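You operate a simulated robot arm through the tools that you are given. There is no shell and no other tool. Be economical: measure what you need, move in short steps, check, and stop when the job is done.

You are at the controls of a simulated robot arm. One attempt, no reset.

Task
Take the silver block and leave it in the deep red tray. Put the gold coil on the middle of the mill table away on the top of the small parts bench. Put the blue cloth from the top of the steel table on the white job card. Take the purple goggles and leave it on the blue job card. Take the green striped angle block and leave it on the shield card. Stack the aluminium block marked "D2" from the top of the alignment table on top of the aluminium block that says "N7". Any order will do.

It is judged by the outcome, as a careful person would: the job done as asked, and still so three seconds after it is handed in. It fails if anything else is knocked over, pushed out of place, dropped, spilled or broken. Flat cloth is picked up by pressing the open fingertips on it (5 to 10 N) and closing them slowly along it; thin cloth reads only 2 to 8 mm in the jaws.

Robot
A 6-joint arm with a fingered hand on a trunk, on a base that drives. Base frame: it is fixed to the floor where the robot stands at the start and does not move with it; the origin is under the middle of the robot, x ahead of it, y to its left, z up; the surface under the hand at the start is at about z = 0.82. Units: m, degrees, N and s.
With the tool pointing down near the work surface it reaches from about 0.22 to 0.66 m from the robot's upright axis, wherever it stands. Its first joint turns from -166.0 to 166.0 degrees. Places, roughly: aluminium block [-6.75, 1.75, 0.75]; blue cloth (8x5x3 cm) [-1.5, 3.6, 0.9]; blue job card [-0.25, 4, 0.75]; deep red tray (24x16x5 cm) [0.8, -0.9, 0.8]; gold coil (4x4x2 cm) [0.3, 3.2, 1.1]; green striped angle block [-6.5, 3.75, 1]; purple goggles (5x6x15 cm) [-3.7, 4, 1.4]; shield card [-8, -0.5, 1]; silver block (5x4x2 cm) [0.5, -0.1, 0.8]; top of the small parts bench [0.6, -0.4, 0.8]; white job card [-0.5, 4, 0.75]. Payload 4 kg.
The TCP is the grasp point between the finger pads, 0.026 m short of the fingertips. In the tool frame z runs along the fingers and y along their closing line. The gripper opens to 0.148 m. The gripper's body begins 0.073 m behind the TCP. The gripper is a hand of 3 fingers: y runs from the thumb to the fingers, the wrist lies at [0, 0, -0.239] in the tool frame, and closing takes about 1.5 s.
Orientation is told as [roll, pitch, yaw] about the base's x, y, z axes, in that order, counted from this pose: with the fingers straight down and closing along the base's y, the tool's x points along the base's -x, its y along +y and its z along -z.

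Tools
- The arm moves only by the tool servo_tool. Its argument "targets" is text: rows parted by semicolons, each of 6 numbers parted by spaces: the turn, a rotation vector about the tool's x, y, z in degrees, then the shift along the tool's x, y, z in m. In form: ax ay az dx dy dz; .... A call has 1 to 8 rows; each row is the pose to reach, as a shift and turn from the pose commanded when the call began, along the tool's axes at that moment. "jaw" is the gripper command, from -1 (shut) to 1 (fully open), values between in proportion, set as the call begins (left out, the last holds). Each row takes 0.2 s and may step no farther than 0.05 m and 8.6 degrees from the row before; otherwise, or with a gripper value out of range, the whole call is refused. Where a pose cannot be reached the arm comes as near as it can. A force on the tool above 40 N (or 10 N above the force at the start of the call, whichever is more), or a blocked arm, ends the call early, and 0.2 s more pass. Each finger travels about 0.153 m/s and halts on what it meets, pressing with about 30 N; the grip force reading is that of the motor and also rises with nothing between the fingers. The clock runs only during rows and for 0.2 s after the last one: add rows that repeat a pose to give the fingers time. The reply holds the time, the measured pose of the TCP, the force on the tool along the base axes, the opening and the grip force, in the units named above and with some noise, with the torque about the TCP (base axes, N m) and any sound that the robot's microphone picked up.
- Cameras (640 x 400 px; columns grow to the right, rows downward): "scene" is now at [0.0598, 0.2082, 1.404]; the picture's right is [-0.04, -1.00, 0.00], its down [-0.73, 0.03, -0.68] and it looks along [0.68, -0.03, -0.73] (base axes); focal length 270 px, centre (320, 200). "wrist" rides on the gripper at [0.068, -0.039, -0.09] in the tool frame; the picture's right is [0.50, 0.87, 0.00], its down [-0.66, 0.38, -0.65] and it looks along [-0.57, 0.33, 0.76] (tool axes); focal length 222 px, centre (320, 200). There is no depth. A picture from a camera that has moved, and an enlarged one, comes with that camera's place and axes in the base frame and with its lens.
- snapshot(camera): a new picture of that camera. No time passes.
- slide_trunk(by): slides the trunk up (or, below 0, down) by that many m; the arm and the scene camera ride with it, the base frame stays. It gives what a move gives, with no picture.
- drive_base(legs): drives the robot by 1 to 6 legs, each [ahead, left, turn to the left] in m, m and degrees, along the robot's own axes; the way and the turn of a leg run together, so that a leg with both is an arc; at most 1.5 m and 180 degrees a leg. The arm and the cameras ride along, it lands a little off, and it stops where it bumps. It gives what a move gives.
- set_fingers(finger1, finger2, thumb_bend): sets how far each is bent, from 0 (flat) to 1 (curled in); at 0.3 the hand is open as for a grip, at 0.7 the pads meet at the TCP. One left out holds its place. A second passes; each finger stops where it meets its share of the squeeze, and holds until it gets a number again. A gripper value or a shape takes the hand back. It gives what a move gives, with no picture; readings hold the bend of each and the force on the fingers (four entries, about 0 where the hand has none), thumb and palm.
- preshape(shape): the hand has 3 fingers and takes this shape, open, in about a second: jaw (thumb against the fingers, like two jaws); tri (thumb and two fingers); tip (a fingertip pinch); poke (one finger out to press); point (the index stretched); flat (the hand flat); cup (the hand cupped); fist (a fist). The gripper value then closes the fingers along that shape, each until it touches; the sizes above hold for jaw. It gives what a move gives, with no picture.
- turn_head(pan, tilt): turns the head with the scene camera to pan (to the left, within 120 degrees either way) and tilt (down, from -29 to 69), counted from straight ahead of the robot. It gives what a move gives.
- inspect(camera, box): a new picture of the part [left, top, right, bottom] of that camera's present view, enlarged. No time passes.
- finish_job(): hands the job in; it is judged then, once.

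Work in short steps. Places have to be worked out from the pictures, the camera data and where the tool is seen: move nearer, look again, correct. Check each grasp and each placing, and mend what went wrong. You have 186 turns and 156 pictures in all, those below and enlarged ones among them. Open the gripper and draw the arm clear of the work before you hand the job in, unless the task says otherwise.

The tools are called after "Emit:" as a command line: name --argument value ..., lists and objects as JSON in quotes. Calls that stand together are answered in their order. servo_tool: Moves the arm, as the interface text tells. Its arguments: {"type":"object","properties":{"targets":{"type":"string"},"jaw":{"type":"number"}},"required":["targets"]} The other tools are called the same way: slide_trunk (by) slides the trunk up or down; preshape (shape) gives the hand a shape; set_fingers (finger1, finger2, thumb_bend) moves the fingers one by one; drive_base (legs) drives the base; turn_head (pan, tilt) turns the head that bears the scene camera; snapshot (camera) takes a picture; inspect (camera, box) takes an enlarged picture of a part of a camera's view; finish_job () hands the job in.

At the start:

```text
time_s: 0.0
ee_pos: [0.4207, -0.0337, 1.067]
tool_rot: [0.0, -0.1, 0.0]
force: [1.2, 0.4, -0.1]
wrist_torque: [-0.03, 0.02, 0.0]
width: 0.1479
gripper_force: 0.1
shape: jaw
bend: [0.3, 0.3, 0.3]
finger forces: [0.0, 0.0, 0.1, 0.0, 0.0, 0.0]
trunk travel left (down, up): [-0.15, 0.167]
robot x, y, heading: [-0.0012, 0.0007, -0.1]
head pan, tilt: [-2.2, 47.2]
```

scene: 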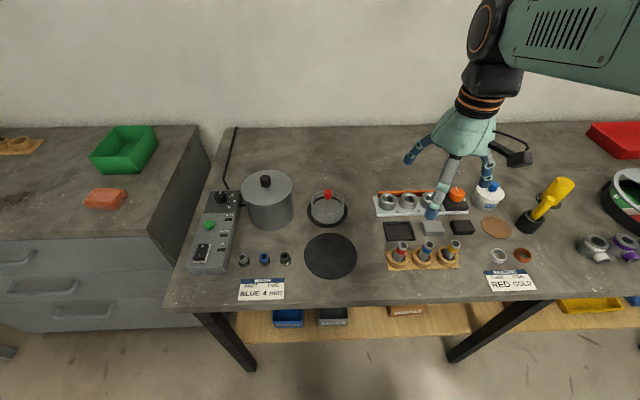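
wrist: 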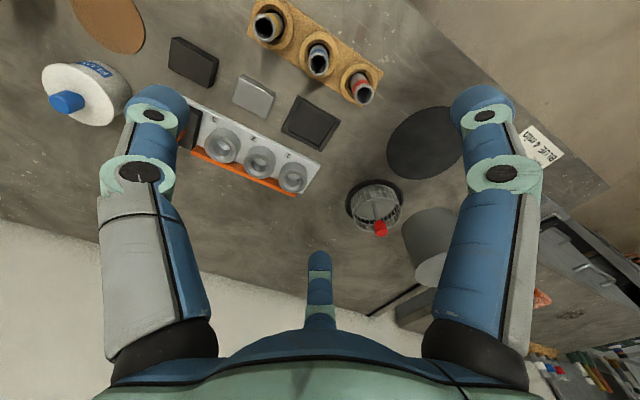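

I start by looking closely at the scene around the silver block and the red tray.

Emit:
inspect --camera "scene" --box '[360, 160, 560, 285]'

Emit:
turn_head --pan -45 --tilt 40

Emit:
snapshot --camera "scene"

```text
3.20 times, centred on (460, 222) of scene
camera zoom: at [0.0598, 0.2082, 1.404], right [-0.04, -1.0, 0.0], down [-0.73, 0.03, -0.68], along [0.68, -0.03, -0.73], focal length 866 px, centre (-128, 128)
```

zoom: 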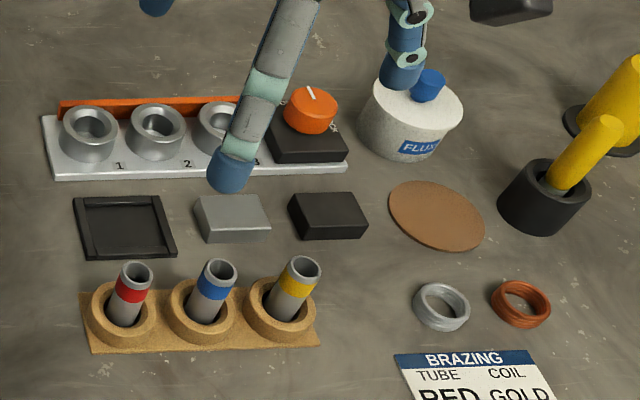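

```text
time_s: 1.1
ee_pos: [0.421, -0.0349, 1.0665]
tool_rot: [0.0, -0.1, 0.0]
force: [0.3, -0.1, 0.6]
wrist_torque: [-0.02, 0.01, 0.02]
width: 0.1479
gripper_force: 0.1
shape: jaw
bend: [0.3, 0.3, 0.3]
finger forces: [0.1, 0.0, 0.1, 0.0, 0.0, 0.0]
trunk travel left (down, up): [-0.15, 0.167]
robot x, y, heading: [-0.0019, 0.0024, 0.3]
head pan, tilt: [-45.0, 40.0]
```

```text
152 pictures are left
camera scene: at [0.0405, 0.1511, 1.4144], right [-0.71, -0.71, 0.0], down [-0.46, 0.45, -0.77], along [0.54, -0.54, -0.64], focal length 270 px, centre (320, 200)
```

scene: 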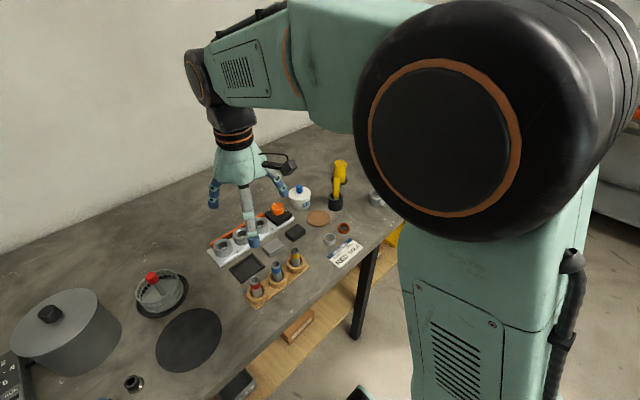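

The silver block sits near (0.48, -0.105) with close neighbours on both y sides. The fingers seem to be spread in a triangle, so I check how the hand shapes look before choosing a grasp.

Emit:
preshape --shape "tip"

Emit:
snapshot --camera "wrist"

Emit:
servo_tool --targets "0 0 0 0 0 0;0 0 0 0 0 0;0 0 0 0 0 0;0 0 0 0 0 0;0 0 0 0 0 0;0 0 0 0 0 0;0 0 0 0 0 0;0 0 0 0 0 0" --jaw -1

Emit:
snapshot --camera "wrist"

Emit:
preshape --shape "jaw"

Emit:
servo_tool --targets "0 0 0 0 0 0;0 0 0 0 0 0;0 0 0 0 0 0;0 0 0 0 0 0;0 0 0 0 0 0;0 0 0 0 0 0;0 0 0 0 0 0;0 0 0 0 0 0" --jaw -0.3

Emit:
snapshot --camera "wrist"

```text
time_s: 2.0
ee_pos: [0.42, -0.0337, 1.0665]
tool_rot: [0.0, 0.0, 0.1]
force: [-0.2, 0.2, 0.3]
wrist_torque: [-0.02, 0.0, -0.01]
width: 0.1478
gripper_force: 0.0
shape: tip
bend: [0.3, 0.3, 0.3]
finger forces: [0.0, 0.0, 0.0, 0.0, 0.0, 0.0]
trunk travel left (down, up): [-0.15, 0.167]
robot x, y, heading: [0.0018, -0.0011, -0.0]
head pan, tilt: [-45.0, 40.0]
```

```text
151 pictures are left
camera wrist: at [0.3541, -0.0715, 1.1572], right [-0.5, 0.87, 0.0], down [0.66, 0.38, 0.65], along [0.57, 0.33, -0.76], focal length 222 px, centre (320, 200)
```

wrist: 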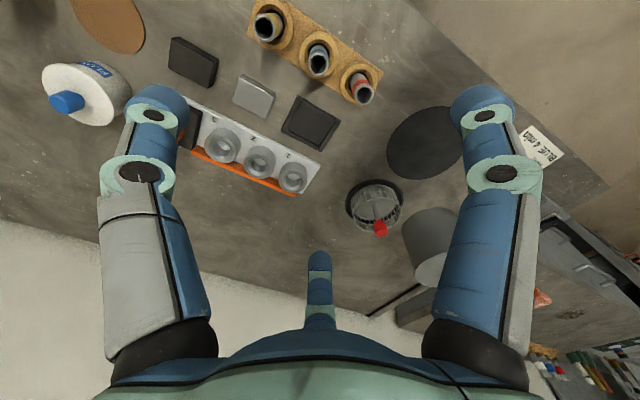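

```text
time_s: 3.8
ee_pos: [0.421, -0.0344, 1.0677]
tool_rot: [-0.1, 0.0, 0.0]
force: [0.1, -0.1, 0.2]
wrist_torque: [0.0, -0.03, 0.01]
width: 0.0
gripper_force: 30.1
shape: tip
bend: [0.7, 0.7, 0.7]
finger forces: [0.0, 0.1, 0.0, 0.1, 0.1, 0.1]
trunk travel left (down, up): [-0.15, 0.167]
robot x, y, heading: [0.0014, 0.0007, -0.3]
head pan, tilt: [-45.0, 40.0]
```

```text
150 pictures are left
camera wrist: at [0.3541, -0.0715, 1.1572], right [-0.5, 0.87, 0.0], down [0.66, 0.38, 0.65], along [0.57, 0.33, -0.76], focal length 222 px, centre (320, 200)
```

wrist: 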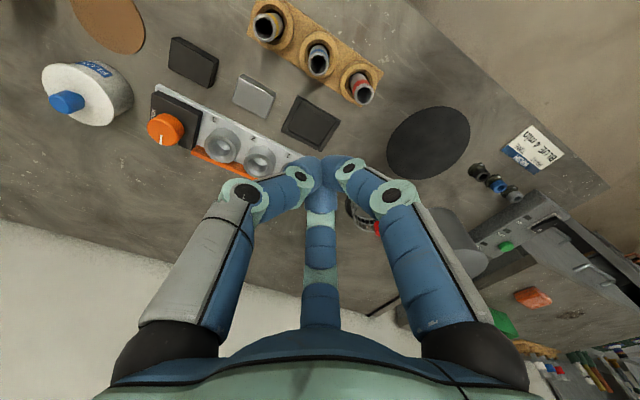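

```text
time_s: 4.7
ee_pos: [0.4198, -0.0352, 1.0671]
tool_rot: [0.0, -0.1, 0.0]
force: [0.1, 0.2, 0.2]
wrist_torque: [-0.05, 0.02, -0.01]
width: 0.148
gripper_force: 0.1
shape: jaw
bend: [0.3, 0.3, 0.3]
finger forces: [0.0, 0.0, 0.0, 0.0, 0.0, 0.0]
trunk travel left (down, up): [-0.15, 0.167]
robot x, y, heading: [-0.0007, 0.0031, -0.0]
head pan, tilt: [-45.0, 40.0]
```

```text
time_s: 6.5
ee_pos: [0.4204, -0.0349, 1.0671]
tool_rot: [0.1, 0.1, 0.0]
force: [-1.1, -0.3, -0.5]
wrist_torque: [0.0, 0.01, 0.03]
width: 0.0522
gripper_force: 0.0
shape: jaw
bend: [0.77, 0.77, 0.7]
finger forces: [0.1, 0.0, 0.1, 0.0, 0.1, 0.1]
trunk travel left (down, up): [-0.15, 0.167]
robot x, y, heading: [-0.0047, 0.0021, -0.1]
head pan, tilt: [-45.0, 40.0]
```

```text
149 pictures are left
camera wrist: at [0.3541, -0.0715, 1.1572], right [-0.5, 0.87, 0.0], down [0.66, 0.38, 0.65], along [0.57, 0.33, -0.76], focal length 222 px, centre (320, 200)
```

wrist: 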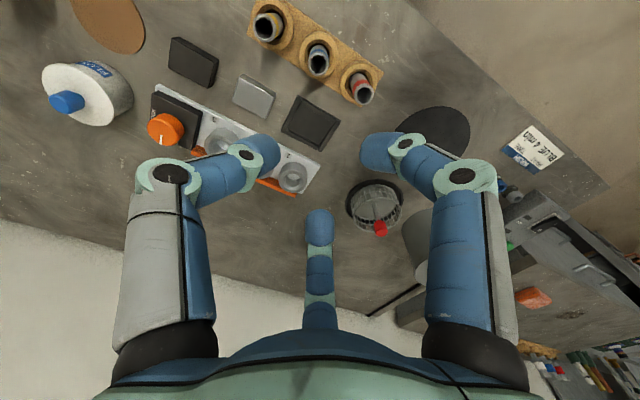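

All shapes keep a three-finger radial close. I'll grip the block with the thumb on its far side (+x) and the fingers at the near corners. So I yaw the hand by +90° while moving over it.

Emit:
servo_tool --targets "0 0 -8.5 -0.0065 -0.009 0;0 0 -17 -0.013 -0.018 0;0 0 -25.5 -0.0195 -0.027 0;0 0 -34 -0.026 -0.036 0;0 0 -42.5 -0.0325 -0.045 0;0 0 -51 -0.039 -0.054 0;0 0 -59.5 -0.0455 -0.063 0;0 0 -68 -0.052 -0.071 0" --jaw 0.0

Emit:
servo_tool --targets "0 0 -8 0 0 0.03;0 0 -16 0 0 0.06;0 0 -22 0 0 0.09;0 0 -22 0 0 0.09"

Emit:
snapshot --camera "wrist"

Emit:
turn_head --pan -12 --tilt 47

Emit:
snapshot --camera "scene"

```text
time_s: 8.3
ee_pos: [0.4735, -0.1054, 1.0659]
tool_rot: [0.0, 0.1, 68.3]
force: [-0.7, 0.1, 0.3]
wrist_torque: [0.01, 0.0, 0.03]
width: 0.0735
gripper_force: 0.0
shape: jaw
bend: [0.36, 0.36, 0.7]
finger forces: [0.0, 0.0, 0.0, 0.1, 0.1, 0.0]
trunk travel left (down, up): [-0.15, 0.167]
robot x, y, heading: [-0.0012, -0.001, 0.1]
head pan, tilt: [-45.0, 40.0]
```

```text
time_s: 9.3
ee_pos: [0.4701, -0.0066, 0.9663]
tool_rot: [-0.6, 3.7, 85.6]
force: [0.0, 1.0, -0.4]
wrist_torque: [0.0, 0.01, -0.01]
width: 0.0735
gripper_force: 0.1
shape: jaw
bend: [0.36, 0.36, 0.7]
finger forces: [0.0, 0.0, 0.0, 0.0, 0.0, 0.0]
out of reach, approached as far as the arm can: row 1, 2, 3, 4
trunk travel left (down, up): [-0.15, 0.167]
robot x, y, heading: [0.0017, -0.001, 0.4]
head pan, tilt: [-45.0, 40.0]
```

```text
148 pictures are left
camera wrist: at [0.5032, -0.0687, 1.0617], right [-0.9, -0.43, 0.02], down [-0.33, 0.72, 0.61], along [-0.28, 0.54, -0.8], focal length 222 px, centre (320, 200)
```

wrist: 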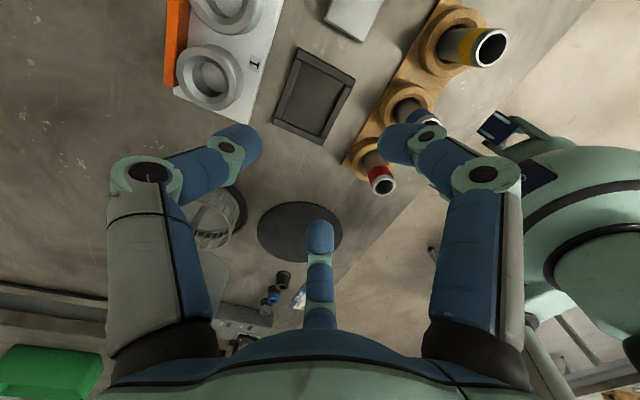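

```text
time_s: 10.3
ee_pos: [0.4695, -0.0071, 0.9661]
tool_rot: [-0.6, 3.7, 85.6]
force: [-0.2, -0.5, -0.4]
wrist_torque: [-0.01, 0.0, 0.02]
width: 0.0737
gripper_force: 0.2
shape: jaw
bend: [0.36, 0.36, 0.7]
finger forces: [0.1, 0.0, 0.1, 0.0, 0.1, 0.1]
trunk travel left (down, up): [-0.15, 0.167]
robot x, y, heading: [0.001, 0.0034, -0.2]
head pan, tilt: [-12.0, 47.0]
```

```text
147 pictures are left
camera scene: at [0.0583, 0.1946, 1.4043], right [-0.21, -0.98, 0.0], down [-0.72, 0.15, -0.68], along [0.67, -0.14, -0.73], focal length 270 px, centre (320, 200)
```

scene: 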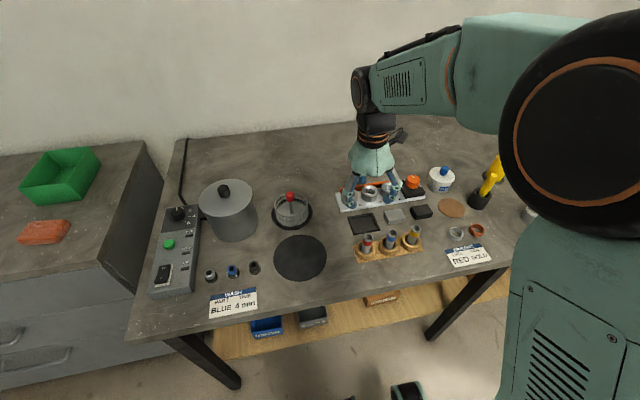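

Yaw +90 is beyond the wrist's reach here, but the three-finger symmetry gives the same footprint at yaw -30. I go back up and unwind to yaw -30.

Emit:
servo_tool --targets "0 0 0 0 0 -0.04;0 0 8.5 0 0 -0.08;0 0 17 0 0 -0.1;0 0 25.5 0 0 -0.1;0 0 34 0 0 -0.1;0 0 42.5 0 0 -0.1;0 0 51 0 0 -0.1;0 0 59.5 0 0 -0.1"

Emit:
servo_tool --targets "0 0 8.5 0 0 0;0 0 17 0 0 0;0 0 25.5 0 0 0;0 0 34 0 0 0;0 0 42.5 0 0 0;0 0 51 0 0 0;0 0 57 0 0 0"

```text
time_s: 12.1
ee_pos: [0.4683, 0.0021, 1.0668]
tool_rot: [-3.5, 1.4, 25.9]
force: [0.3, 0.3, -1.3]
wrist_torque: [-0.02, -0.01, 0.0]
width: 0.0737
gripper_force: 0.1
shape: jaw
bend: [0.36, 0.36, 0.7]
finger forces: [0.0, 0.1, 0.0, 0.0, 0.1, 0.0]
trunk travel left (down, up): [-0.15, 0.167]
robot x, y, heading: [-0.0024, 0.0018, -0.0]
head pan, tilt: [-12.0, 47.0]
```

```text
time_s: 13.7
ee_pos: [0.4664, 0.001, 1.0664]
tool_rot: [-3.0, -2.3, -30.8]
force: [0.1, 0.1, -0.5]
wrist_torque: [0.0, 0.03, -0.04]
width: 0.0737
gripper_force: 0.0
shape: jaw
bend: [0.36, 0.36, 0.7]
finger forces: [0.0, 0.0, 0.1, 0.1, 0.0, 0.0]
trunk travel left (down, up): [-0.15, 0.167]
robot x, y, heading: [0.0049, 0.0006, 0.1]
head pan, tilt: [-12.0, 47.0]
```

Now I level the tool and shift over the block.

Emit:
servo_tool --targets "-1 0.8 0 -0.02 -0.03 0;-2 1.6 0 -0.04 -0.06 0;-3 2.3 0.5 -0.0613 -0.088 0;-3 2.3 0.5 -0.0613 -0.088 0.04"

Emit:
snapshot --camera "wrist"

Emit:
snapshot --camera "scene"

```text
time_s: 14.7
ee_pos: [0.4767, -0.1063, 1.0336]
tool_rot: [0.0, 0.0, -31.4]
force: [-0.4, 0.1, -0.2]
wrist_torque: [-0.05, 0.01, 0.01]
width: 0.0736
gripper_force: 0.1
shape: jaw
bend: [0.36, 0.36, 0.7]
finger forces: [0.1, 0.0, 0.0, 0.0, 0.0, 0.1]
trunk travel left (down, up): [-0.15, 0.167]
robot x, y, heading: [-0.0008, 0.0025, 0.2]
head pan, tilt: [-12.0, 47.0]
```

```text
146 pictures are left
camera wrist: at [0.3988, -0.1027, 1.1245], right [0.02, 1.0, 0.0], down [0.76, -0.02, 0.65], along [0.65, -0.01, -0.76], focal length 222 px, centre (320, 200)
```

wrist: 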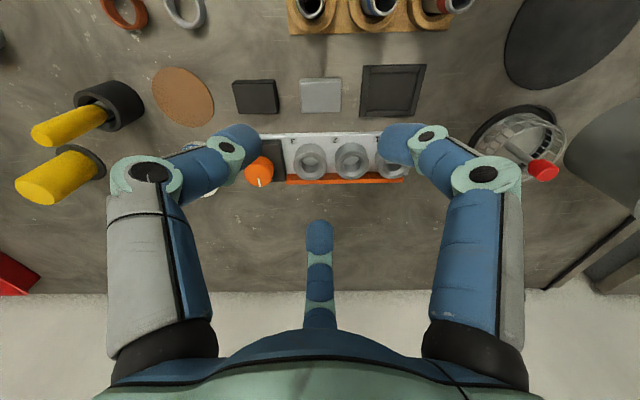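

```text
145 pictures are left
camera scene: at [0.0586, 0.1948, 1.4043], right [-0.21, -0.98, 0.0], down [-0.72, 0.15, -0.68], along [0.67, -0.14, -0.73], focal length 270 px, centre (320, 200)
```

scene: 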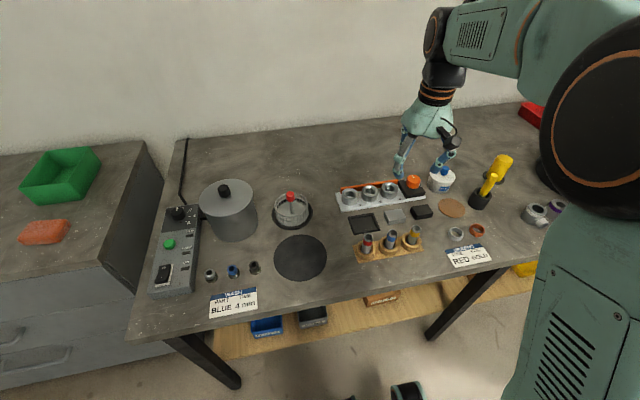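

The hand is level and symmetric over the block. I descend in steps, nudging slightly toward the robot.

Emit:
servo_tool --targets "0 0 0 0.006 -0.0014 0.03;0 0 0 0.006 -0.0014 0.07;0 0 0 0.006 -0.0014 0.11;0 0 0 0.006 -0.0014 0.12"

Emit:
snapshot --camera "wrist"

Emit:
inspect --camera "scene" --box '[320, 140, 480, 260]'

```text
time_s: 15.7
ee_pos: [0.469, -0.1052, 0.9124]
tool_rot: [0.1, 0.1, -31.3]
force: [0.5, -0.3, 0.0]
wrist_torque: [0.0, 0.02, 0.03]
width: 0.0735
gripper_force: 0.0
shape: jaw
bend: [0.36, 0.36, 0.7]
finger forces: [0.1, 0.1, 0.0, 0.0, 0.0, 0.0]
trunk travel left (down, up): [-0.15, 0.167]
robot x, y, heading: [0.0003, -0.0031, 0.3]
head pan, tilt: [-12.0, 47.0]
```

```text
144 pictures are left
camera wrist: at [0.3926, -0.1008, 1.003], right [0.02, 1.0, 0.0], down [0.76, -0.02, 0.65], along [0.65, -0.01, -0.76], focal length 222 px, centre (320, 200)
```

wrist: 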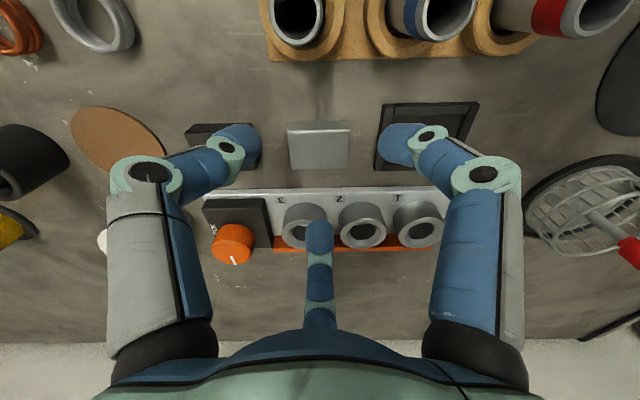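

```text
3.33 times, centred on (400, 200) of scene
camera zoom: at [0.0582, 0.1946, 1.4043], right [-0.21, -0.98, 0.0], down [-0.72, 0.15, -0.68], along [0.67, -0.14, -0.73], focal length 902 px, centre (53, 200)
```

zoom: 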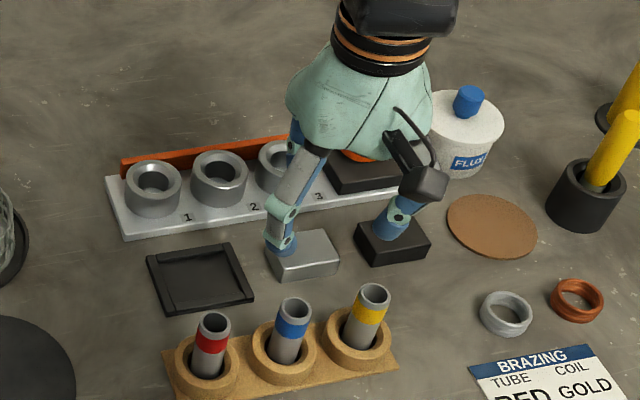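

Block centre is about (0.476, -0.103), with clearance for the tips on both sides. I close slightly and descend the remaining 5 cm.

Emit:
servo_tool --targets "0 0 0 0 0 0;0 0 0 0 0 0.02;0 0 0 0 0 0.035;0 0 0 0 0 0.045;0 0 0 0 0 0.052;0 0 0 0 0 0.052" --jaw -0.05

Emit:
snapshot --camera "wrist"

Emit:
inspect --camera "scene" --box '[320, 140, 480, 260]'

```text
time_s: 17.1
ee_pos: [0.4689, -0.1065, 0.8599]
tool_rot: [0.0, 0.1, -31.3]
force: [1.3, -0.1, -0.4]
wrist_torque: [-0.01, 0.0, -0.02]
width: 0.0707
gripper_force: 0.1
shape: jaw
bend: [0.37, 0.37, 0.7]
finger forces: [0.1, 0.1, 0.0, 0.0, 0.1, 0.0]
trunk travel left (down, up): [-0.15, 0.167]
robot x, y, heading: [0.0002, 0.0004, 0.2]
head pan, tilt: [-12.0, 47.0]
```

```text
142 pictures are left
camera wrist: at [0.3919, -0.1022, 0.9503], right [0.02, 1.0, 0.0], down [0.76, -0.02, 0.65], along [0.65, -0.01, -0.76], focal length 222 px, centre (320, 200)
```

wrist: 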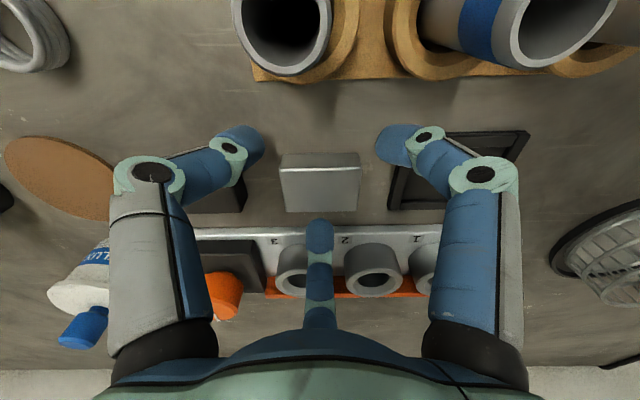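

```text
3.33 times, centred on (400, 200) of scene
camera zoom: at [0.0583, 0.1946, 1.4043], right [-0.21, -0.98, 0.0], down [-0.72, 0.15, -0.68], along [0.67, -0.14, -0.73], focal length 902 px, centre (53, 200)
```

zoom: 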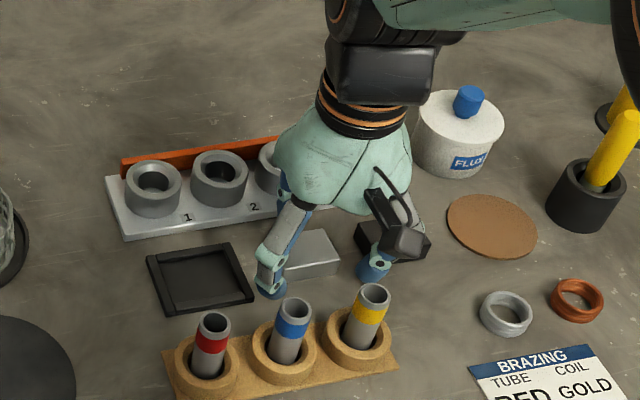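

Tips straddle the block without touching. I shift 4 mm forward, go down 7 mm more, then close slowly.

Emit:
servo_tool --targets "0 0 0 -0.0034 0.002 0;0 0 0 -0.0034 0.002 0.004;0 0 0 -0.0034 0.002 0.008"

Emit:
servo_tool --targets "0 0 0 0 0 0;0 0 0 0 0 0;0 0 0 0 0 0;0 0 0 0 0 0;0 0 0 0 0 0;0 0 0 0 0 0" --jaw -1

Emit:
snapshot --camera "wrist"

```text
time_s: 17.9
ee_pos: [0.4744, -0.1048, 0.8541]
tool_rot: [0.1, -0.1, -31.3]
force: [-0.3, -0.7, -0.2]
wrist_torque: [-0.01, -0.04, -0.01]
width: 0.0708
gripper_force: 0.2
shape: jaw
bend: [0.37, 0.37, 0.7]
finger forces: [0.0, 0.0, 0.1, 0.0, 0.0, 0.1]
trunk travel left (down, up): [-0.15, 0.167]
robot x, y, heading: [0.004, 0.0011, 0.0]
head pan, tilt: [-12.0, 47.0]
```

```text
time_s: 19.3
ee_pos: [0.4746, -0.1056, 0.8528]
tool_rot: [0.0, 0.1, -31.4]
force: [0.5, -1.3, -0.3]
wrist_torque: [-0.02, -0.06, -0.01]
width: 0.0329
gripper_force: 29.9
shape: jaw
bend: [0.77, 0.76, 0.72]
finger forces: [25.5, 28.3, 0.0, 0.0, 19.2, 0.0]
trunk travel left (down, up): [-0.15, 0.167]
robot x, y, heading: [0.0029, -0.0, -0.3]
head pan, tilt: [-12.0, 47.0]
```

```text
140 pictures are left
camera wrist: at [0.3963, -0.1016, 0.9432], right [0.02, 1.0, 0.0], down [0.76, -0.02, 0.65], along [0.65, -0.01, -0.76], focal length 222 px, centre (320, 200)
```

wrist: 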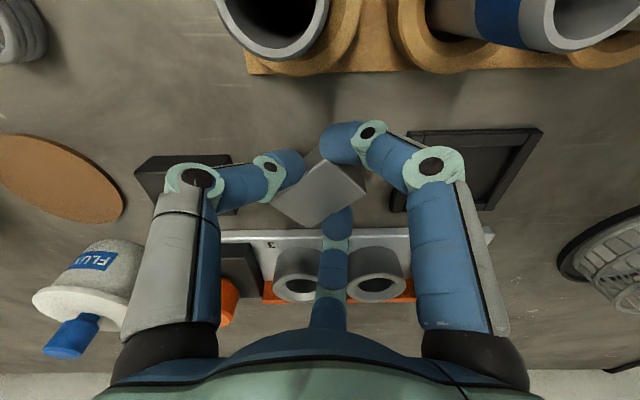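

All three fingers press (25/28/19 N); the block turned between them but is held. Lift gently.

Emit:
servo_tool --targets "0 0 0 0 0 -0.015;0 0 0 0 0 -0.04;0 0 0 0 0 -0.08;0 0 0 0 0 -0.12;0 0 0 0 0 -0.16;0 0 0 0 0 -0.18"

Emit:
snapshot --camera "wrist"

Emit:
turn_head --pan -30 --tilt 40

Emit:
snapshot --camera "scene"

```text
time_s: 20.7
ee_pos: [0.4733, -0.1047, 1.0334]
tool_rot: [0.0, 0.1, -31.4]
force: [-0.7, 0.0, -2.7]
wrist_torque: [-0.01, 0.02, -0.01]
width: 0.0305
gripper_force: 30.0
shape: jaw
bend: [0.77, 0.76, 0.72]
finger forces: [25.7, 27.4, 0.0, 0.0, 20.5, 0.0]
trunk travel left (down, up): [-0.15, 0.167]
robot x, y, heading: [-0.0002, 0.0038, -0.1]
head pan, tilt: [-12.0, 47.0]
```

```text
139 pictures are left
camera wrist: at [0.3959, -0.1012, 1.1228], right [0.02, 1.0, 0.0], down [0.76, -0.02, 0.65], along [0.65, -0.01, -0.76], focal length 222 px, centre (320, 200)
```

wrist: 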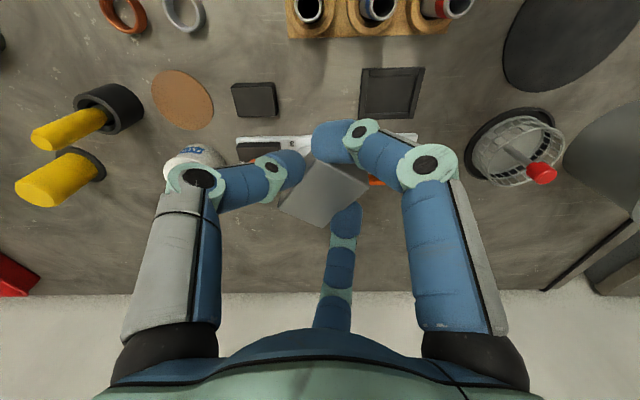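

```text
time_s: 21.5
ee_pos: [0.4731, -0.1044, 1.0317]
tool_rot: [0.0, 0.1, -31.3]
force: [-0.1, -0.2, -2.9]
wrist_torque: [0.05, -0.03, 0.0]
width: 0.0308
gripper_force: 30.1
shape: jaw
bend: [0.77, 0.76, 0.72]
finger forces: [25.8, 27.3, 0.0, 0.0, 20.4, 0.0]
trunk travel left (down, up): [-0.15, 0.167]
robot x, y, heading: [0.0033, 0.0018, 0.0]
head pan, tilt: [-30.0, 40.0]
```

```text
138 pictures are left
camera scene: at [0.0542, 0.1687, 1.4143], right [-0.5, -0.87, 0.0], down [-0.56, 0.32, -0.77], along [0.66, -0.38, -0.64], focal length 270 px, centre (320, 200)
```

scene: 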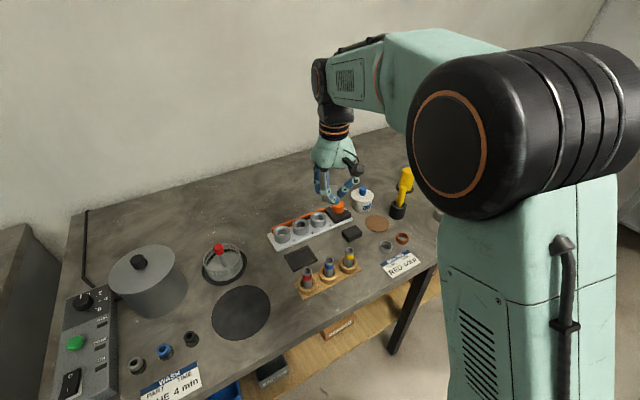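

The block is held (about 2.8 N). I raise it further and drive sideways toward the red tray, then look.

Emit:
servo_tool --targets "0 0 0 0 0 -0.04;0 0 0 0 0 -0.08;0 0 0 0 0 -0.12"

Emit:
turn_head --pan -75 --tilt 35

Emit:
snapshot --camera "scene"

Emit:
snapshot --camera "wrist"

```text
time_s: 22.3
ee_pos: [0.4725, -0.106, 1.1529]
tool_rot: [0.0, 0.2, -31.4]
force: [0.5, 0.6, -3.1]
wrist_torque: [0.02, 0.02, -0.01]
width: 0.0301
gripper_force: 30.3
shape: jaw
bend: [0.77, 0.76, 0.72]
finger forces: [25.6, 27.3, 0.1, 0.0, 20.6, 0.0]
trunk travel left (down, up): [-0.15, 0.167]
robot x, y, heading: [-0.0017, -0.001, 0.1]
head pan, tilt: [-30.0, 40.0]
```

```text
time_s: 23.4
ee_pos: [0.474, -0.1043, 1.1533]
tool_rot: [0.0, 0.1, -31.3]
force: [0.2, 0.2, -2.8]
wrist_torque: [0.01, 0.03, -0.01]
width: 0.0301
gripper_force: 30.0
shape: jaw
bend: [0.77, 0.76, 0.72]
finger forces: [25.7, 27.2, 0.1, 0.1, 20.6, 0.1]
trunk travel left (down, up): [-0.15, 0.167]
robot x, y, heading: [-0.0006, 0.0029, -0.1]
head pan, tilt: [-75.0, 35.0]
```

```text
137 pictures are left
camera scene: at [0.0034, 0.1261, 1.4219], right [-0.97, -0.26, 0.0], down [-0.15, 0.55, -0.82], along [0.21, -0.79, -0.57], focal length 270 px, centre (320, 200)
```

scene: 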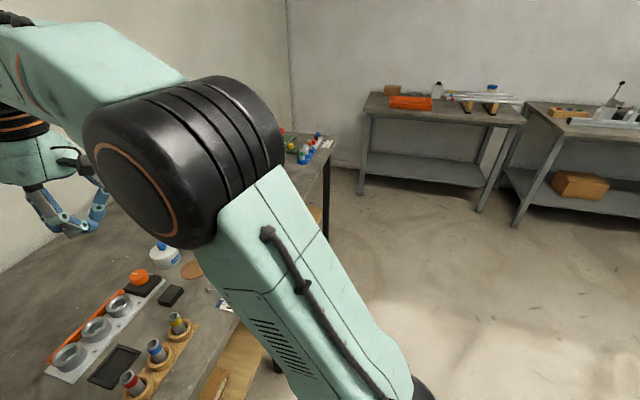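

```text
136 pictures are left
camera wrist: at [0.3965, -0.1016, 1.2428], right [0.02, 1.0, 0.0], down [0.76, -0.02, 0.65], along [0.65, -0.01, -0.76], focal length 222 px, centre (320, 200)
```

wrist: 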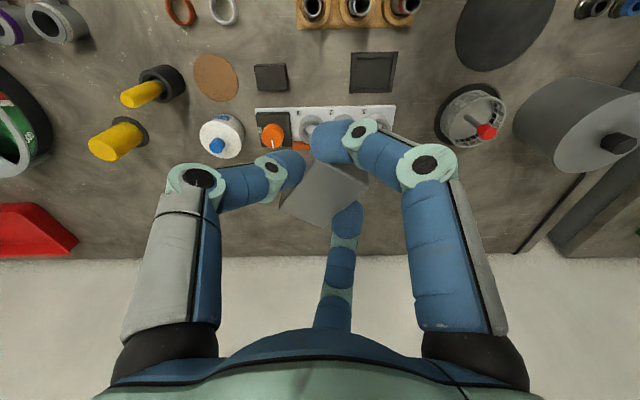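

The tray lies ahead-right, near (0.82, -0.88). I drive right 0.8 m and look again.

Emit:
drive_base --legs '[[0, -0.8, 0]]'

Emit:
snapshot --camera "wrist"

Emit:
turn_head --pan 0 --tilt 50

Emit:
snapshot --camera "scene"

```text
time_s: 30.8
ee_pos: [0.4786, -0.8996, 1.152]
tool_rot: [0.0, 0.1, -30.9]
force: [0.3, 0.6, -2.9]
wrist_torque: [-0.02, 0.02, -0.02]
width: 0.0304
gripper_force: 29.8
shape: jaw
bend: [0.77, 0.76, 0.72]
finger forces: [25.6, 27.3, 0.1, 0.1, 20.7, 0.0]
trunk travel left (down, up): [-0.15, 0.167]
robot x, y, heading: [0.0048, -0.8018, 0.6]
head pan, tilt: [-75.0, 35.0]
```

```text
135 pictures are left
camera wrist: at [0.4006, -0.8969, 1.243], right [0.02, 1.0, 0.0], down [0.76, -0.01, 0.65], along [0.65, -0.01, -0.76], focal length 222 px, centre (320, 200)
```

wrist: 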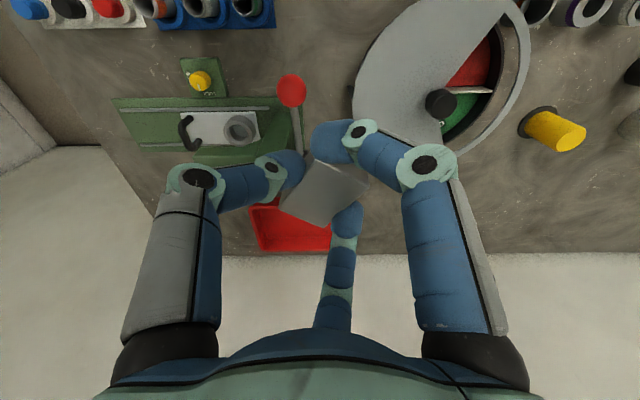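

```text
time_s: 32.3
ee_pos: [0.4771, -0.8994, 1.1535]
tool_rot: [0.0, 0.0, -30.9]
force: [-0.2, -0.9, -2.5]
wrist_torque: [0.0, 0.01, -0.01]
width: 0.0299
gripper_force: 30.3
shape: jaw
bend: [0.77, 0.76, 0.72]
finger forces: [25.5, 27.2, 0.1, 0.0, 20.7, 0.0]
trunk travel left (down, up): [-0.15, 0.167]
robot x, y, heading: [0.0008, -0.7983, 0.6]
head pan, tilt: [0.0, 50.0]
```

```text
134 pictures are left
camera scene: at [0.0591, -0.5869, 1.4002], right [0.01, -1.0, 0.0], down [-0.77, -0.01, -0.64], along [0.64, 0.0, -0.77], focal length 270 px, centre (320, 200)
```

scene: 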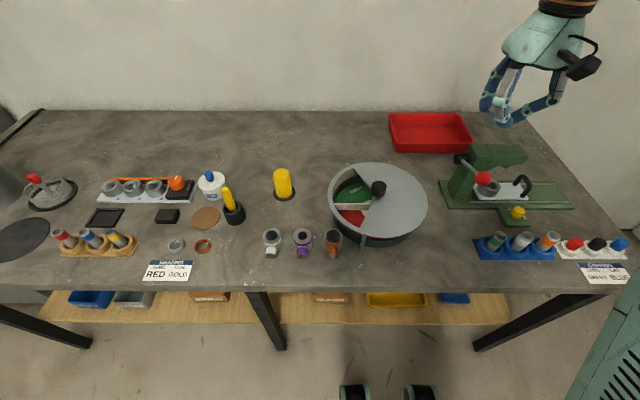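

The tray's centre is about (0.815, -0.945), too far from here. I look down to see how much room there is ahead of the base.

Emit:
turn_head --pan -20 --tilt 69

Emit:
snapshot --camera "scene"

```text
time_s: 33.1
ee_pos: [0.4787, -0.8998, 1.1528]
tool_rot: [0.0, 0.1, -30.9]
force: [0.1, 0.0, -2.8]
wrist_torque: [-0.01, 0.0, -0.01]
width: 0.0302
gripper_force: 30.4
shape: jaw
bend: [0.77, 0.76, 0.72]
finger forces: [25.7, 27.3, 0.1, 0.1, 20.7, 0.0]
trunk travel left (down, up): [-0.15, 0.167]
robot x, y, heading: [0.0012, -0.8028, 0.4]
head pan, tilt: [-20.0, 68.8]
```

```text
133 pictures are left
camera scene: at [0.0349, -0.6061, 1.3783], right [-0.33, -0.94, 0.0], down [-0.88, 0.31, -0.36], along [0.34, -0.12, -0.93], focal length 270 px, centre (320, 200)
```

scene: 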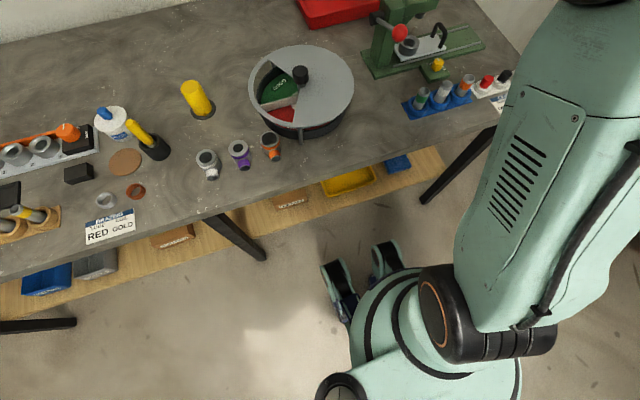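

There is at least 0.15 m room ahead. I drive ahead 0.17 and slightly right.

Emit:
drive_base --legs '[[0.17, -0.06, 0]]'

Emit:
turn_head --pan -5 --tilt 50

Emit:
snapshot --camera "scene"

Emit:
snapshot --camera "wrist"

```text
time_s: 34.6
ee_pos: [0.6494, -0.959, 1.1516]
tool_rot: [0.1, 0.1, -30.8]
force: [0.4, -0.8, -3.7]
wrist_torque: [0.0, 0.03, -0.03]
width: 0.0302
gripper_force: 29.5
shape: jaw
bend: [0.77, 0.76, 0.72]
finger forces: [25.7, 27.4, 0.0, 0.0, 20.8, 0.1]
trunk travel left (down, up): [-0.15, 0.167]
robot x, y, heading: [0.1749, -0.8542, 0.0]
head pan, tilt: [-20.0, 68.8]
```

```text
time_s: 35.4
ee_pos: [0.6487, -0.9582, 1.1522]
tool_rot: [0.0, 0.1, -30.9]
force: [-0.3, 0.2, -2.9]
wrist_torque: [0.02, 0.02, -0.03]
width: 0.0301
gripper_force: 30.3
shape: jaw
bend: [0.77, 0.76, 0.72]
finger forces: [25.6, 27.3, 0.0, 0.0, 20.9, 0.1]
trunk travel left (down, up): [-0.15, 0.167]
robot x, y, heading: [0.1722, -0.8587, 0.5]
head pan, tilt: [-5.0, 50.0]
```

```text
132 pictures are left
camera scene: at [0.2297, -0.6523, 1.4001], right [-0.08, -1.0, 0.0], down [-0.76, 0.06, -0.64], along [0.64, -0.05, -0.77], focal length 270 px, centre (320, 200)
```

scene: 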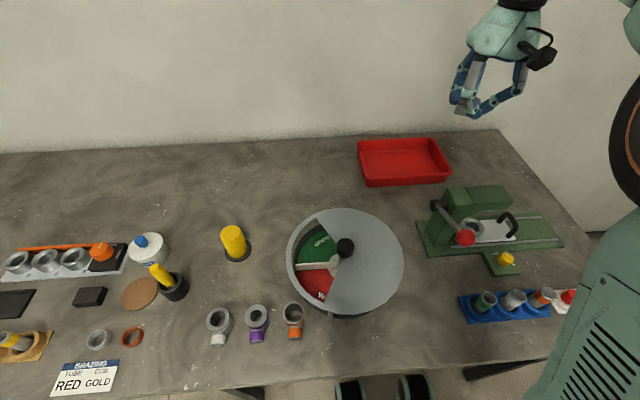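

```text
131 pictures are left
camera wrist: at [0.5714, -0.9556, 1.243], right [0.02, 1.0, 0.0], down [0.76, -0.01, 0.65], along [0.65, -0.01, -0.76], focal length 222 px, centre (320, 200)
```

wrist: 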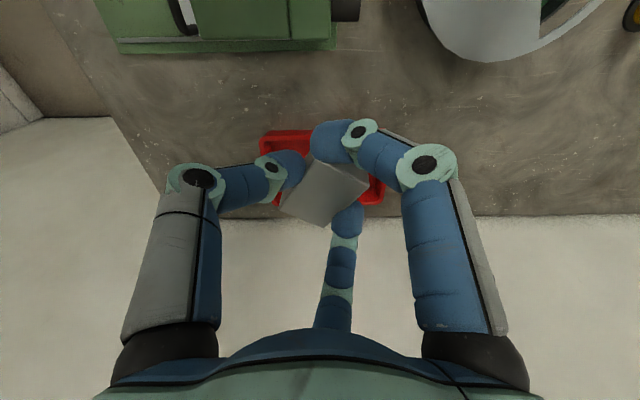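

Tray centre refined to (0.813, -0.95). I move above it, staying high.

Emit:
servo_tool --targets "0 0 0 -0.032 0.0224 0;0 0 0 -0.064 0.0448 0;0 0 0 -0.096 0.067 0;0 0 0 -0.127 0.089 0;0 0 0 -0.127 0.089 0.04;0 0 0 -0.127 0.089 0.08;0 0 0 -0.127 0.089 0.12;0 0 0 -0.127 0.089 0.15"

Emit:
snapshot --camera "wrist"

Emit:
snapshot --camera "scene"

```text
time_s: 37.2
ee_pos: [0.8047, -0.9489, 1.0027]
tool_rot: [0.0, 0.1, -30.9]
force: [-0.4, 0.3, -2.8]
wrist_torque: [-0.02, 0.05, 0.01]
width: 0.0294
gripper_force: 30.0
shape: jaw
bend: [0.77, 0.76, 0.72]
finger forces: [25.1, 27.2, 0.0, 0.0, 21.2, 0.0]
out of reach, approached as far as the arm can: row 3, 4, 5, 6, 7
trunk travel left (down, up): [-0.15, 0.167]
robot x, y, heading: [0.1769, -0.8578, 0.1]
head pan, tilt: [-5.0, 50.0]
```

```text
130 pictures are left
camera wrist: at [0.7275, -0.9453, 1.0929], right [0.02, 1.0, 0.0], down [0.76, -0.01, 0.65], along [0.65, -0.01, -0.76], focal length 222 px, centre (320, 200)
```

wrist: 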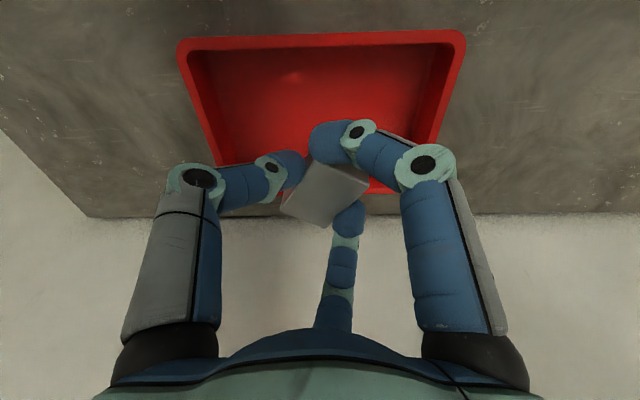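

```text
129 pictures are left
camera scene: at [0.2299, -0.6522, 1.4002], right [-0.08, -1.0, 0.0], down [-0.76, 0.06, -0.64], along [0.64, -0.05, -0.77], focal length 270 px, centre (320, 200)
```

scene: 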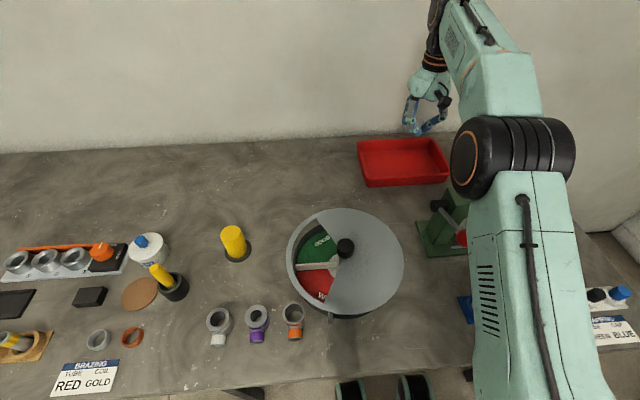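

Well aligned over the tray (rim y -1.06…-0.826, near rim x 0.746). I lower into the tray.

Emit:
servo_tool --targets "0 0 0 0 0 0.04;0 0 0 0 0 0.08;0 0 0 0 0 0.11;0 0 0 0 0 0.125;0 0 0 0 0 0.135;0 0 0 0 0 0.142;0 0 0 0 0 0.142"

Emit:
snapshot --camera "wrist"

```text
time_s: 38.8
ee_pos: [0.8029, -0.9468, 0.8603]
tool_rot: [-0.1, 0.1, -30.9]
force: [0.3, -0.6, -2.5]
wrist_torque: [0.04, 0.01, -0.02]
width: 0.0294
gripper_force: 30.5
shape: jaw
bend: [0.77, 0.76, 0.72]
finger forces: [24.9, 27.1, 0.0, 0.0, 21.2, 0.0]
trunk travel left (down, up): [-0.15, 0.167]
robot x, y, heading: [0.1745, -0.8525, 0.5]
head pan, tilt: [-5.0, 50.0]
```

```text
128 pictures are left
camera wrist: at [0.7262, -0.944, 0.9508], right [0.02, 1.0, 0.0], down [0.76, -0.01, 0.65], along [0.65, -0.01, -0.76], focal length 222 px, centre (320, 200)
```

wrist: 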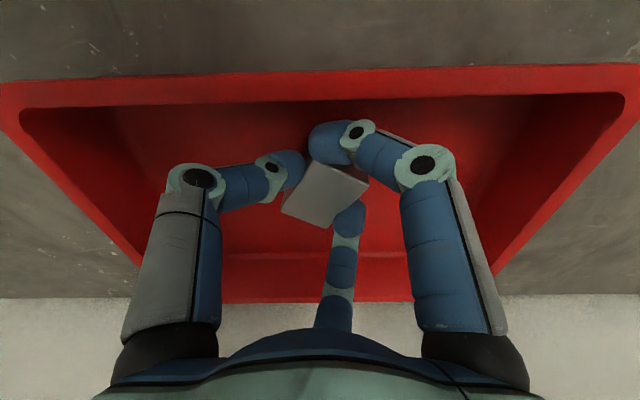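

No contact yet; I go down a few mm until the force changes.

Emit:
servo_tool --targets "0 0 0 0 0 0.002;0 0 0 0 0 0.004;0 0 0 0 0 0.006"

```text
time_s: 39.6
ee_pos: [0.8036, -0.9463, 0.8558]
tool_rot: [0.0, 0.0, -30.9]
force: [-0.8, 0.3, 2.9]
wrist_torque: [-0.09, -0.12, -0.03]
width: 0.0296
gripper_force: 29.8
shape: jaw
bend: [0.77, 0.76, 0.72]
finger forces: [25.2, 27.2, 0.0, 0.1, 22.4, 0.0]
trunk travel left (down, up): [-0.15, 0.167]
robot x, y, heading: [0.1759, -0.8543, 0.3]
head pan, tilt: [-5.0, 50.0]
```

The force flipped to +2.9 N: the block rests on the tray floor. I open moderately and rise.

Emit:
servo_tool --targets "0 0 0 0 0 0;0 0 0 0 0 0;0 0 0 0 0 0;0 0 0 0 0 0;0 0 0 0 0 -0.04;0 0 0 0 0 -0.08;0 0 0 0 0 -0.12;0 0 0 0 0 -0.15" --jaw 0.0

Emit:
snapshot --camera "wrist"

```text
time_s: 41.4
ee_pos: [0.8035, -0.9457, 1.0034]
tool_rot: [0.0, 0.1, -30.9]
force: [0.7, 0.2, 0.4]
wrist_torque: [0.02, 0.02, -0.01]
width: 0.0734
gripper_force: 0.0
shape: jaw
bend: [0.36, 0.36, 0.7]
finger forces: [0.1, 0.0, 0.1, 0.1, 0.1, 0.1]
trunk travel left (down, up): [-0.15, 0.167]
robot x, y, heading: [0.1758, -0.8561, 0.4]
head pan, tilt: [-5.0, 50.0]
```

```text
127 pictures are left
camera wrist: at [0.7268, -0.9432, 1.0936], right [0.02, 1.0, 0.0], down [0.76, -0.01, 0.65], along [0.65, -0.01, -0.76], focal length 222 px, centre (320, 200)
```

wrist: 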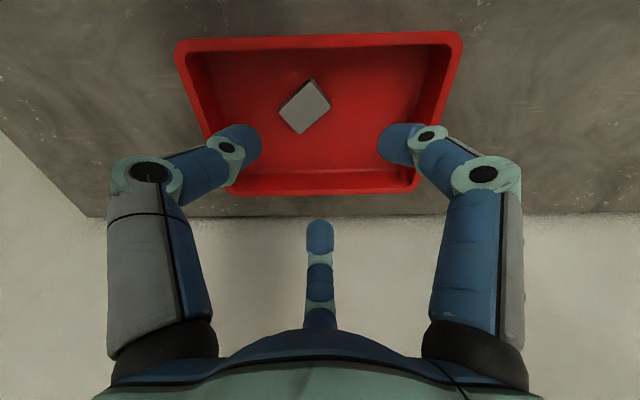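

The silver block lies in the tray. I retract the arm inward and up, then back the base out.

Emit:
servo_tool --targets "0 0 0 0.034 -0.02 -0.02;0 0 0 0.068 -0.04 -0.05;0 0 0 0.102 -0.061 -0.08;0 0 0 0.136 -0.082 -0.12;0 0 0 0.17 -0.102 -0.15;0 0 0 0.204 -0.122 -0.17;0 0 0 0.238 -0.142 -0.19"

Emit:
drive_base --legs '[[-0.6, 0, 0]]'

Emit:
turn_head --pan 60 --tilt 10

Emit:
snapshot --camera "scene"

```text
refused: row 4 steps farther than a row can; nothing moved
```

```text
time_s: 43.2
ee_pos: [0.6171, -0.9527, 1.0107]
tool_rot: [0.4, -1.9, -30.9]
force: [-3.6, -1.2, 17.9]
wrist_torque: [-0.77, 0.52, -0.12]
width: 0.076
gripper_force: 0.1
shape: jaw
bend: [0.36, 0.36, 0.7]
finger forces: [0.0, 0.1, 0.0, 0.0, 17.3, 0.1]
trunk travel left (down, up): [-0.15, 0.167]
robot x, y, heading: [-0.019, -0.8577, 0.2]
head pan, tilt: [-5.0, 50.0]
stopped in leg 1: the force on the tool passed its limit at 98 N (the readings are from after the stop); the commanded pose is now the measured one
```

```text
time_s: 44.5
ee_pos: [0.616, -0.9522, 1.0101]
tool_rot: [0.4, -1.9, -30.8]
force: [7.5, -6.6, 36.2]
wrist_torque: [-1.68, 0.84, 0.53]
width: 0.0762
gripper_force: 0.0
shape: jaw
bend: [0.36, 0.36, 0.7]
finger forces: [0.1, 0.1, 0.0, 0.0, 35.7, 0.0]
trunk travel left (down, up): [-0.15, 0.167]
robot x, y, heading: [-0.0165, -0.8548, 0.3]
head pan, tilt: [60.0, 10.0]
```

```text
126 pictures are left
camera scene: at [0.0057, -0.5663, 1.4622], right [0.87, -0.5, 0.0], down [-0.08, -0.15, -0.98], along [0.49, 0.85, -0.17], focal length 270 px, centre (320, 200)
```

scene: 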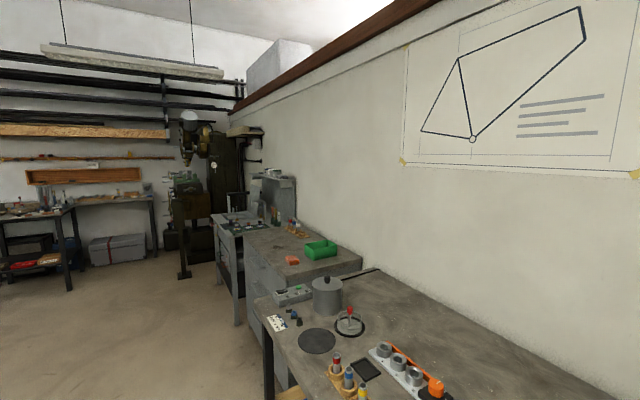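

The retract was refused and the drive then pushed a finger into something on the bench. I stop to see what it touches.

Emit:
snapshot --camera "wrist"

Emit:
turn_head --pan -15 --tilt 45

Emit:
snapshot --camera "scene"

```text
125 pictures are left
camera wrist: at [0.5361, -0.9487, 1.0978], right [0.02, 1.0, -0.01], down [0.74, 0.0, 0.68], along [0.68, -0.02, -0.74], focal length 222 px, centre (320, 200)
```

wrist: 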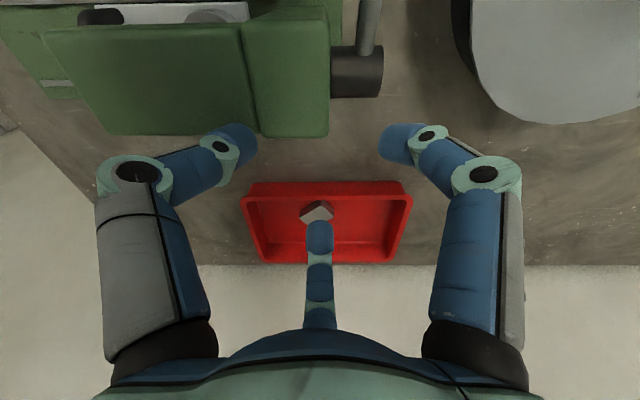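

```text
time_s: 46.0
ee_pos: [0.6165, -0.9519, 1.011]
tool_rot: [0.3, -1.8, -30.9]
force: [9.5, -8.6, 37.3]
wrist_torque: [-1.82, 0.88, 0.62]
width: 0.0766
gripper_force: 0.1
shape: jaw
bend: [0.36, 0.36, 0.7]
finger forces: [0.1, 0.1, 0.1, 0.1, 38.1, 0.0]
trunk travel left (down, up): [-0.15, 0.167]
robot x, y, heading: [-0.02, -0.8592, 0.0]
head pan, tilt: [-15.0, 45.0]
```

```text
124 pictures are left
camera scene: at [0.0384, -0.6678, 1.4073], right [-0.25, -0.97, 0.0], down [-0.68, 0.18, -0.71], along [0.69, -0.18, -0.71], focal length 270 px, centre (320, 200)
```

scene: 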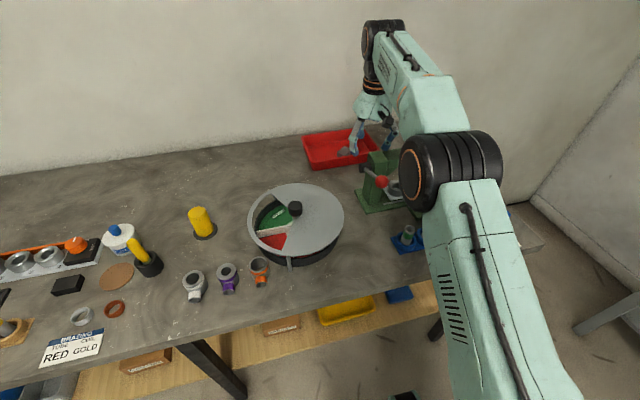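

The thumb rests on top of the green press, which seems upright. I lift straight up in small steps.

Emit:
servo_tool --targets "0 0 0 0 0 -0.005;0 0 0 0 0 -0.015;0 0 0 0 0 -0.035;0 0 0 0 0 -0.07"

Emit:
snapshot --camera "wrist"

```text
time_s: 47.0
ee_pos: [0.5997, -0.9494, 1.0692]
tool_rot: [0.3, -1.6, -31.0]
force: [0.1, 1.0, 0.6]
wrist_torque: [0.01, -0.03, 0.0]
width: 0.0742
gripper_force: 0.1
shape: jaw
bend: [0.36, 0.36, 0.7]
finger forces: [0.1, 0.0, 0.0, 0.0, 0.1, 0.0]
out of reach, approached as far as the arm can: row 3, 4
trunk travel left (down, up): [-0.15, 0.167]
robot x, y, heading: [-0.0178, -0.8574, -0.1]
head pan, tilt: [-15.0, 45.0]
```

```text
123 pictures are left
camera wrist: at [0.5194, -0.9444, 1.1572], right [0.02, 1.0, -0.01], down [0.74, -0.01, 0.67], along [0.67, -0.02, -0.74], focal length 222 px, centre (320, 200)
```

wrist: 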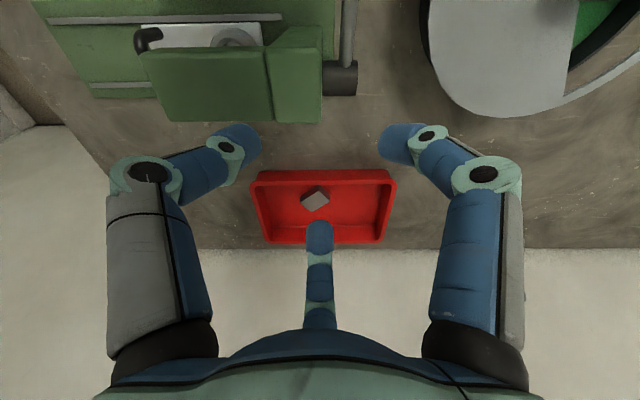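

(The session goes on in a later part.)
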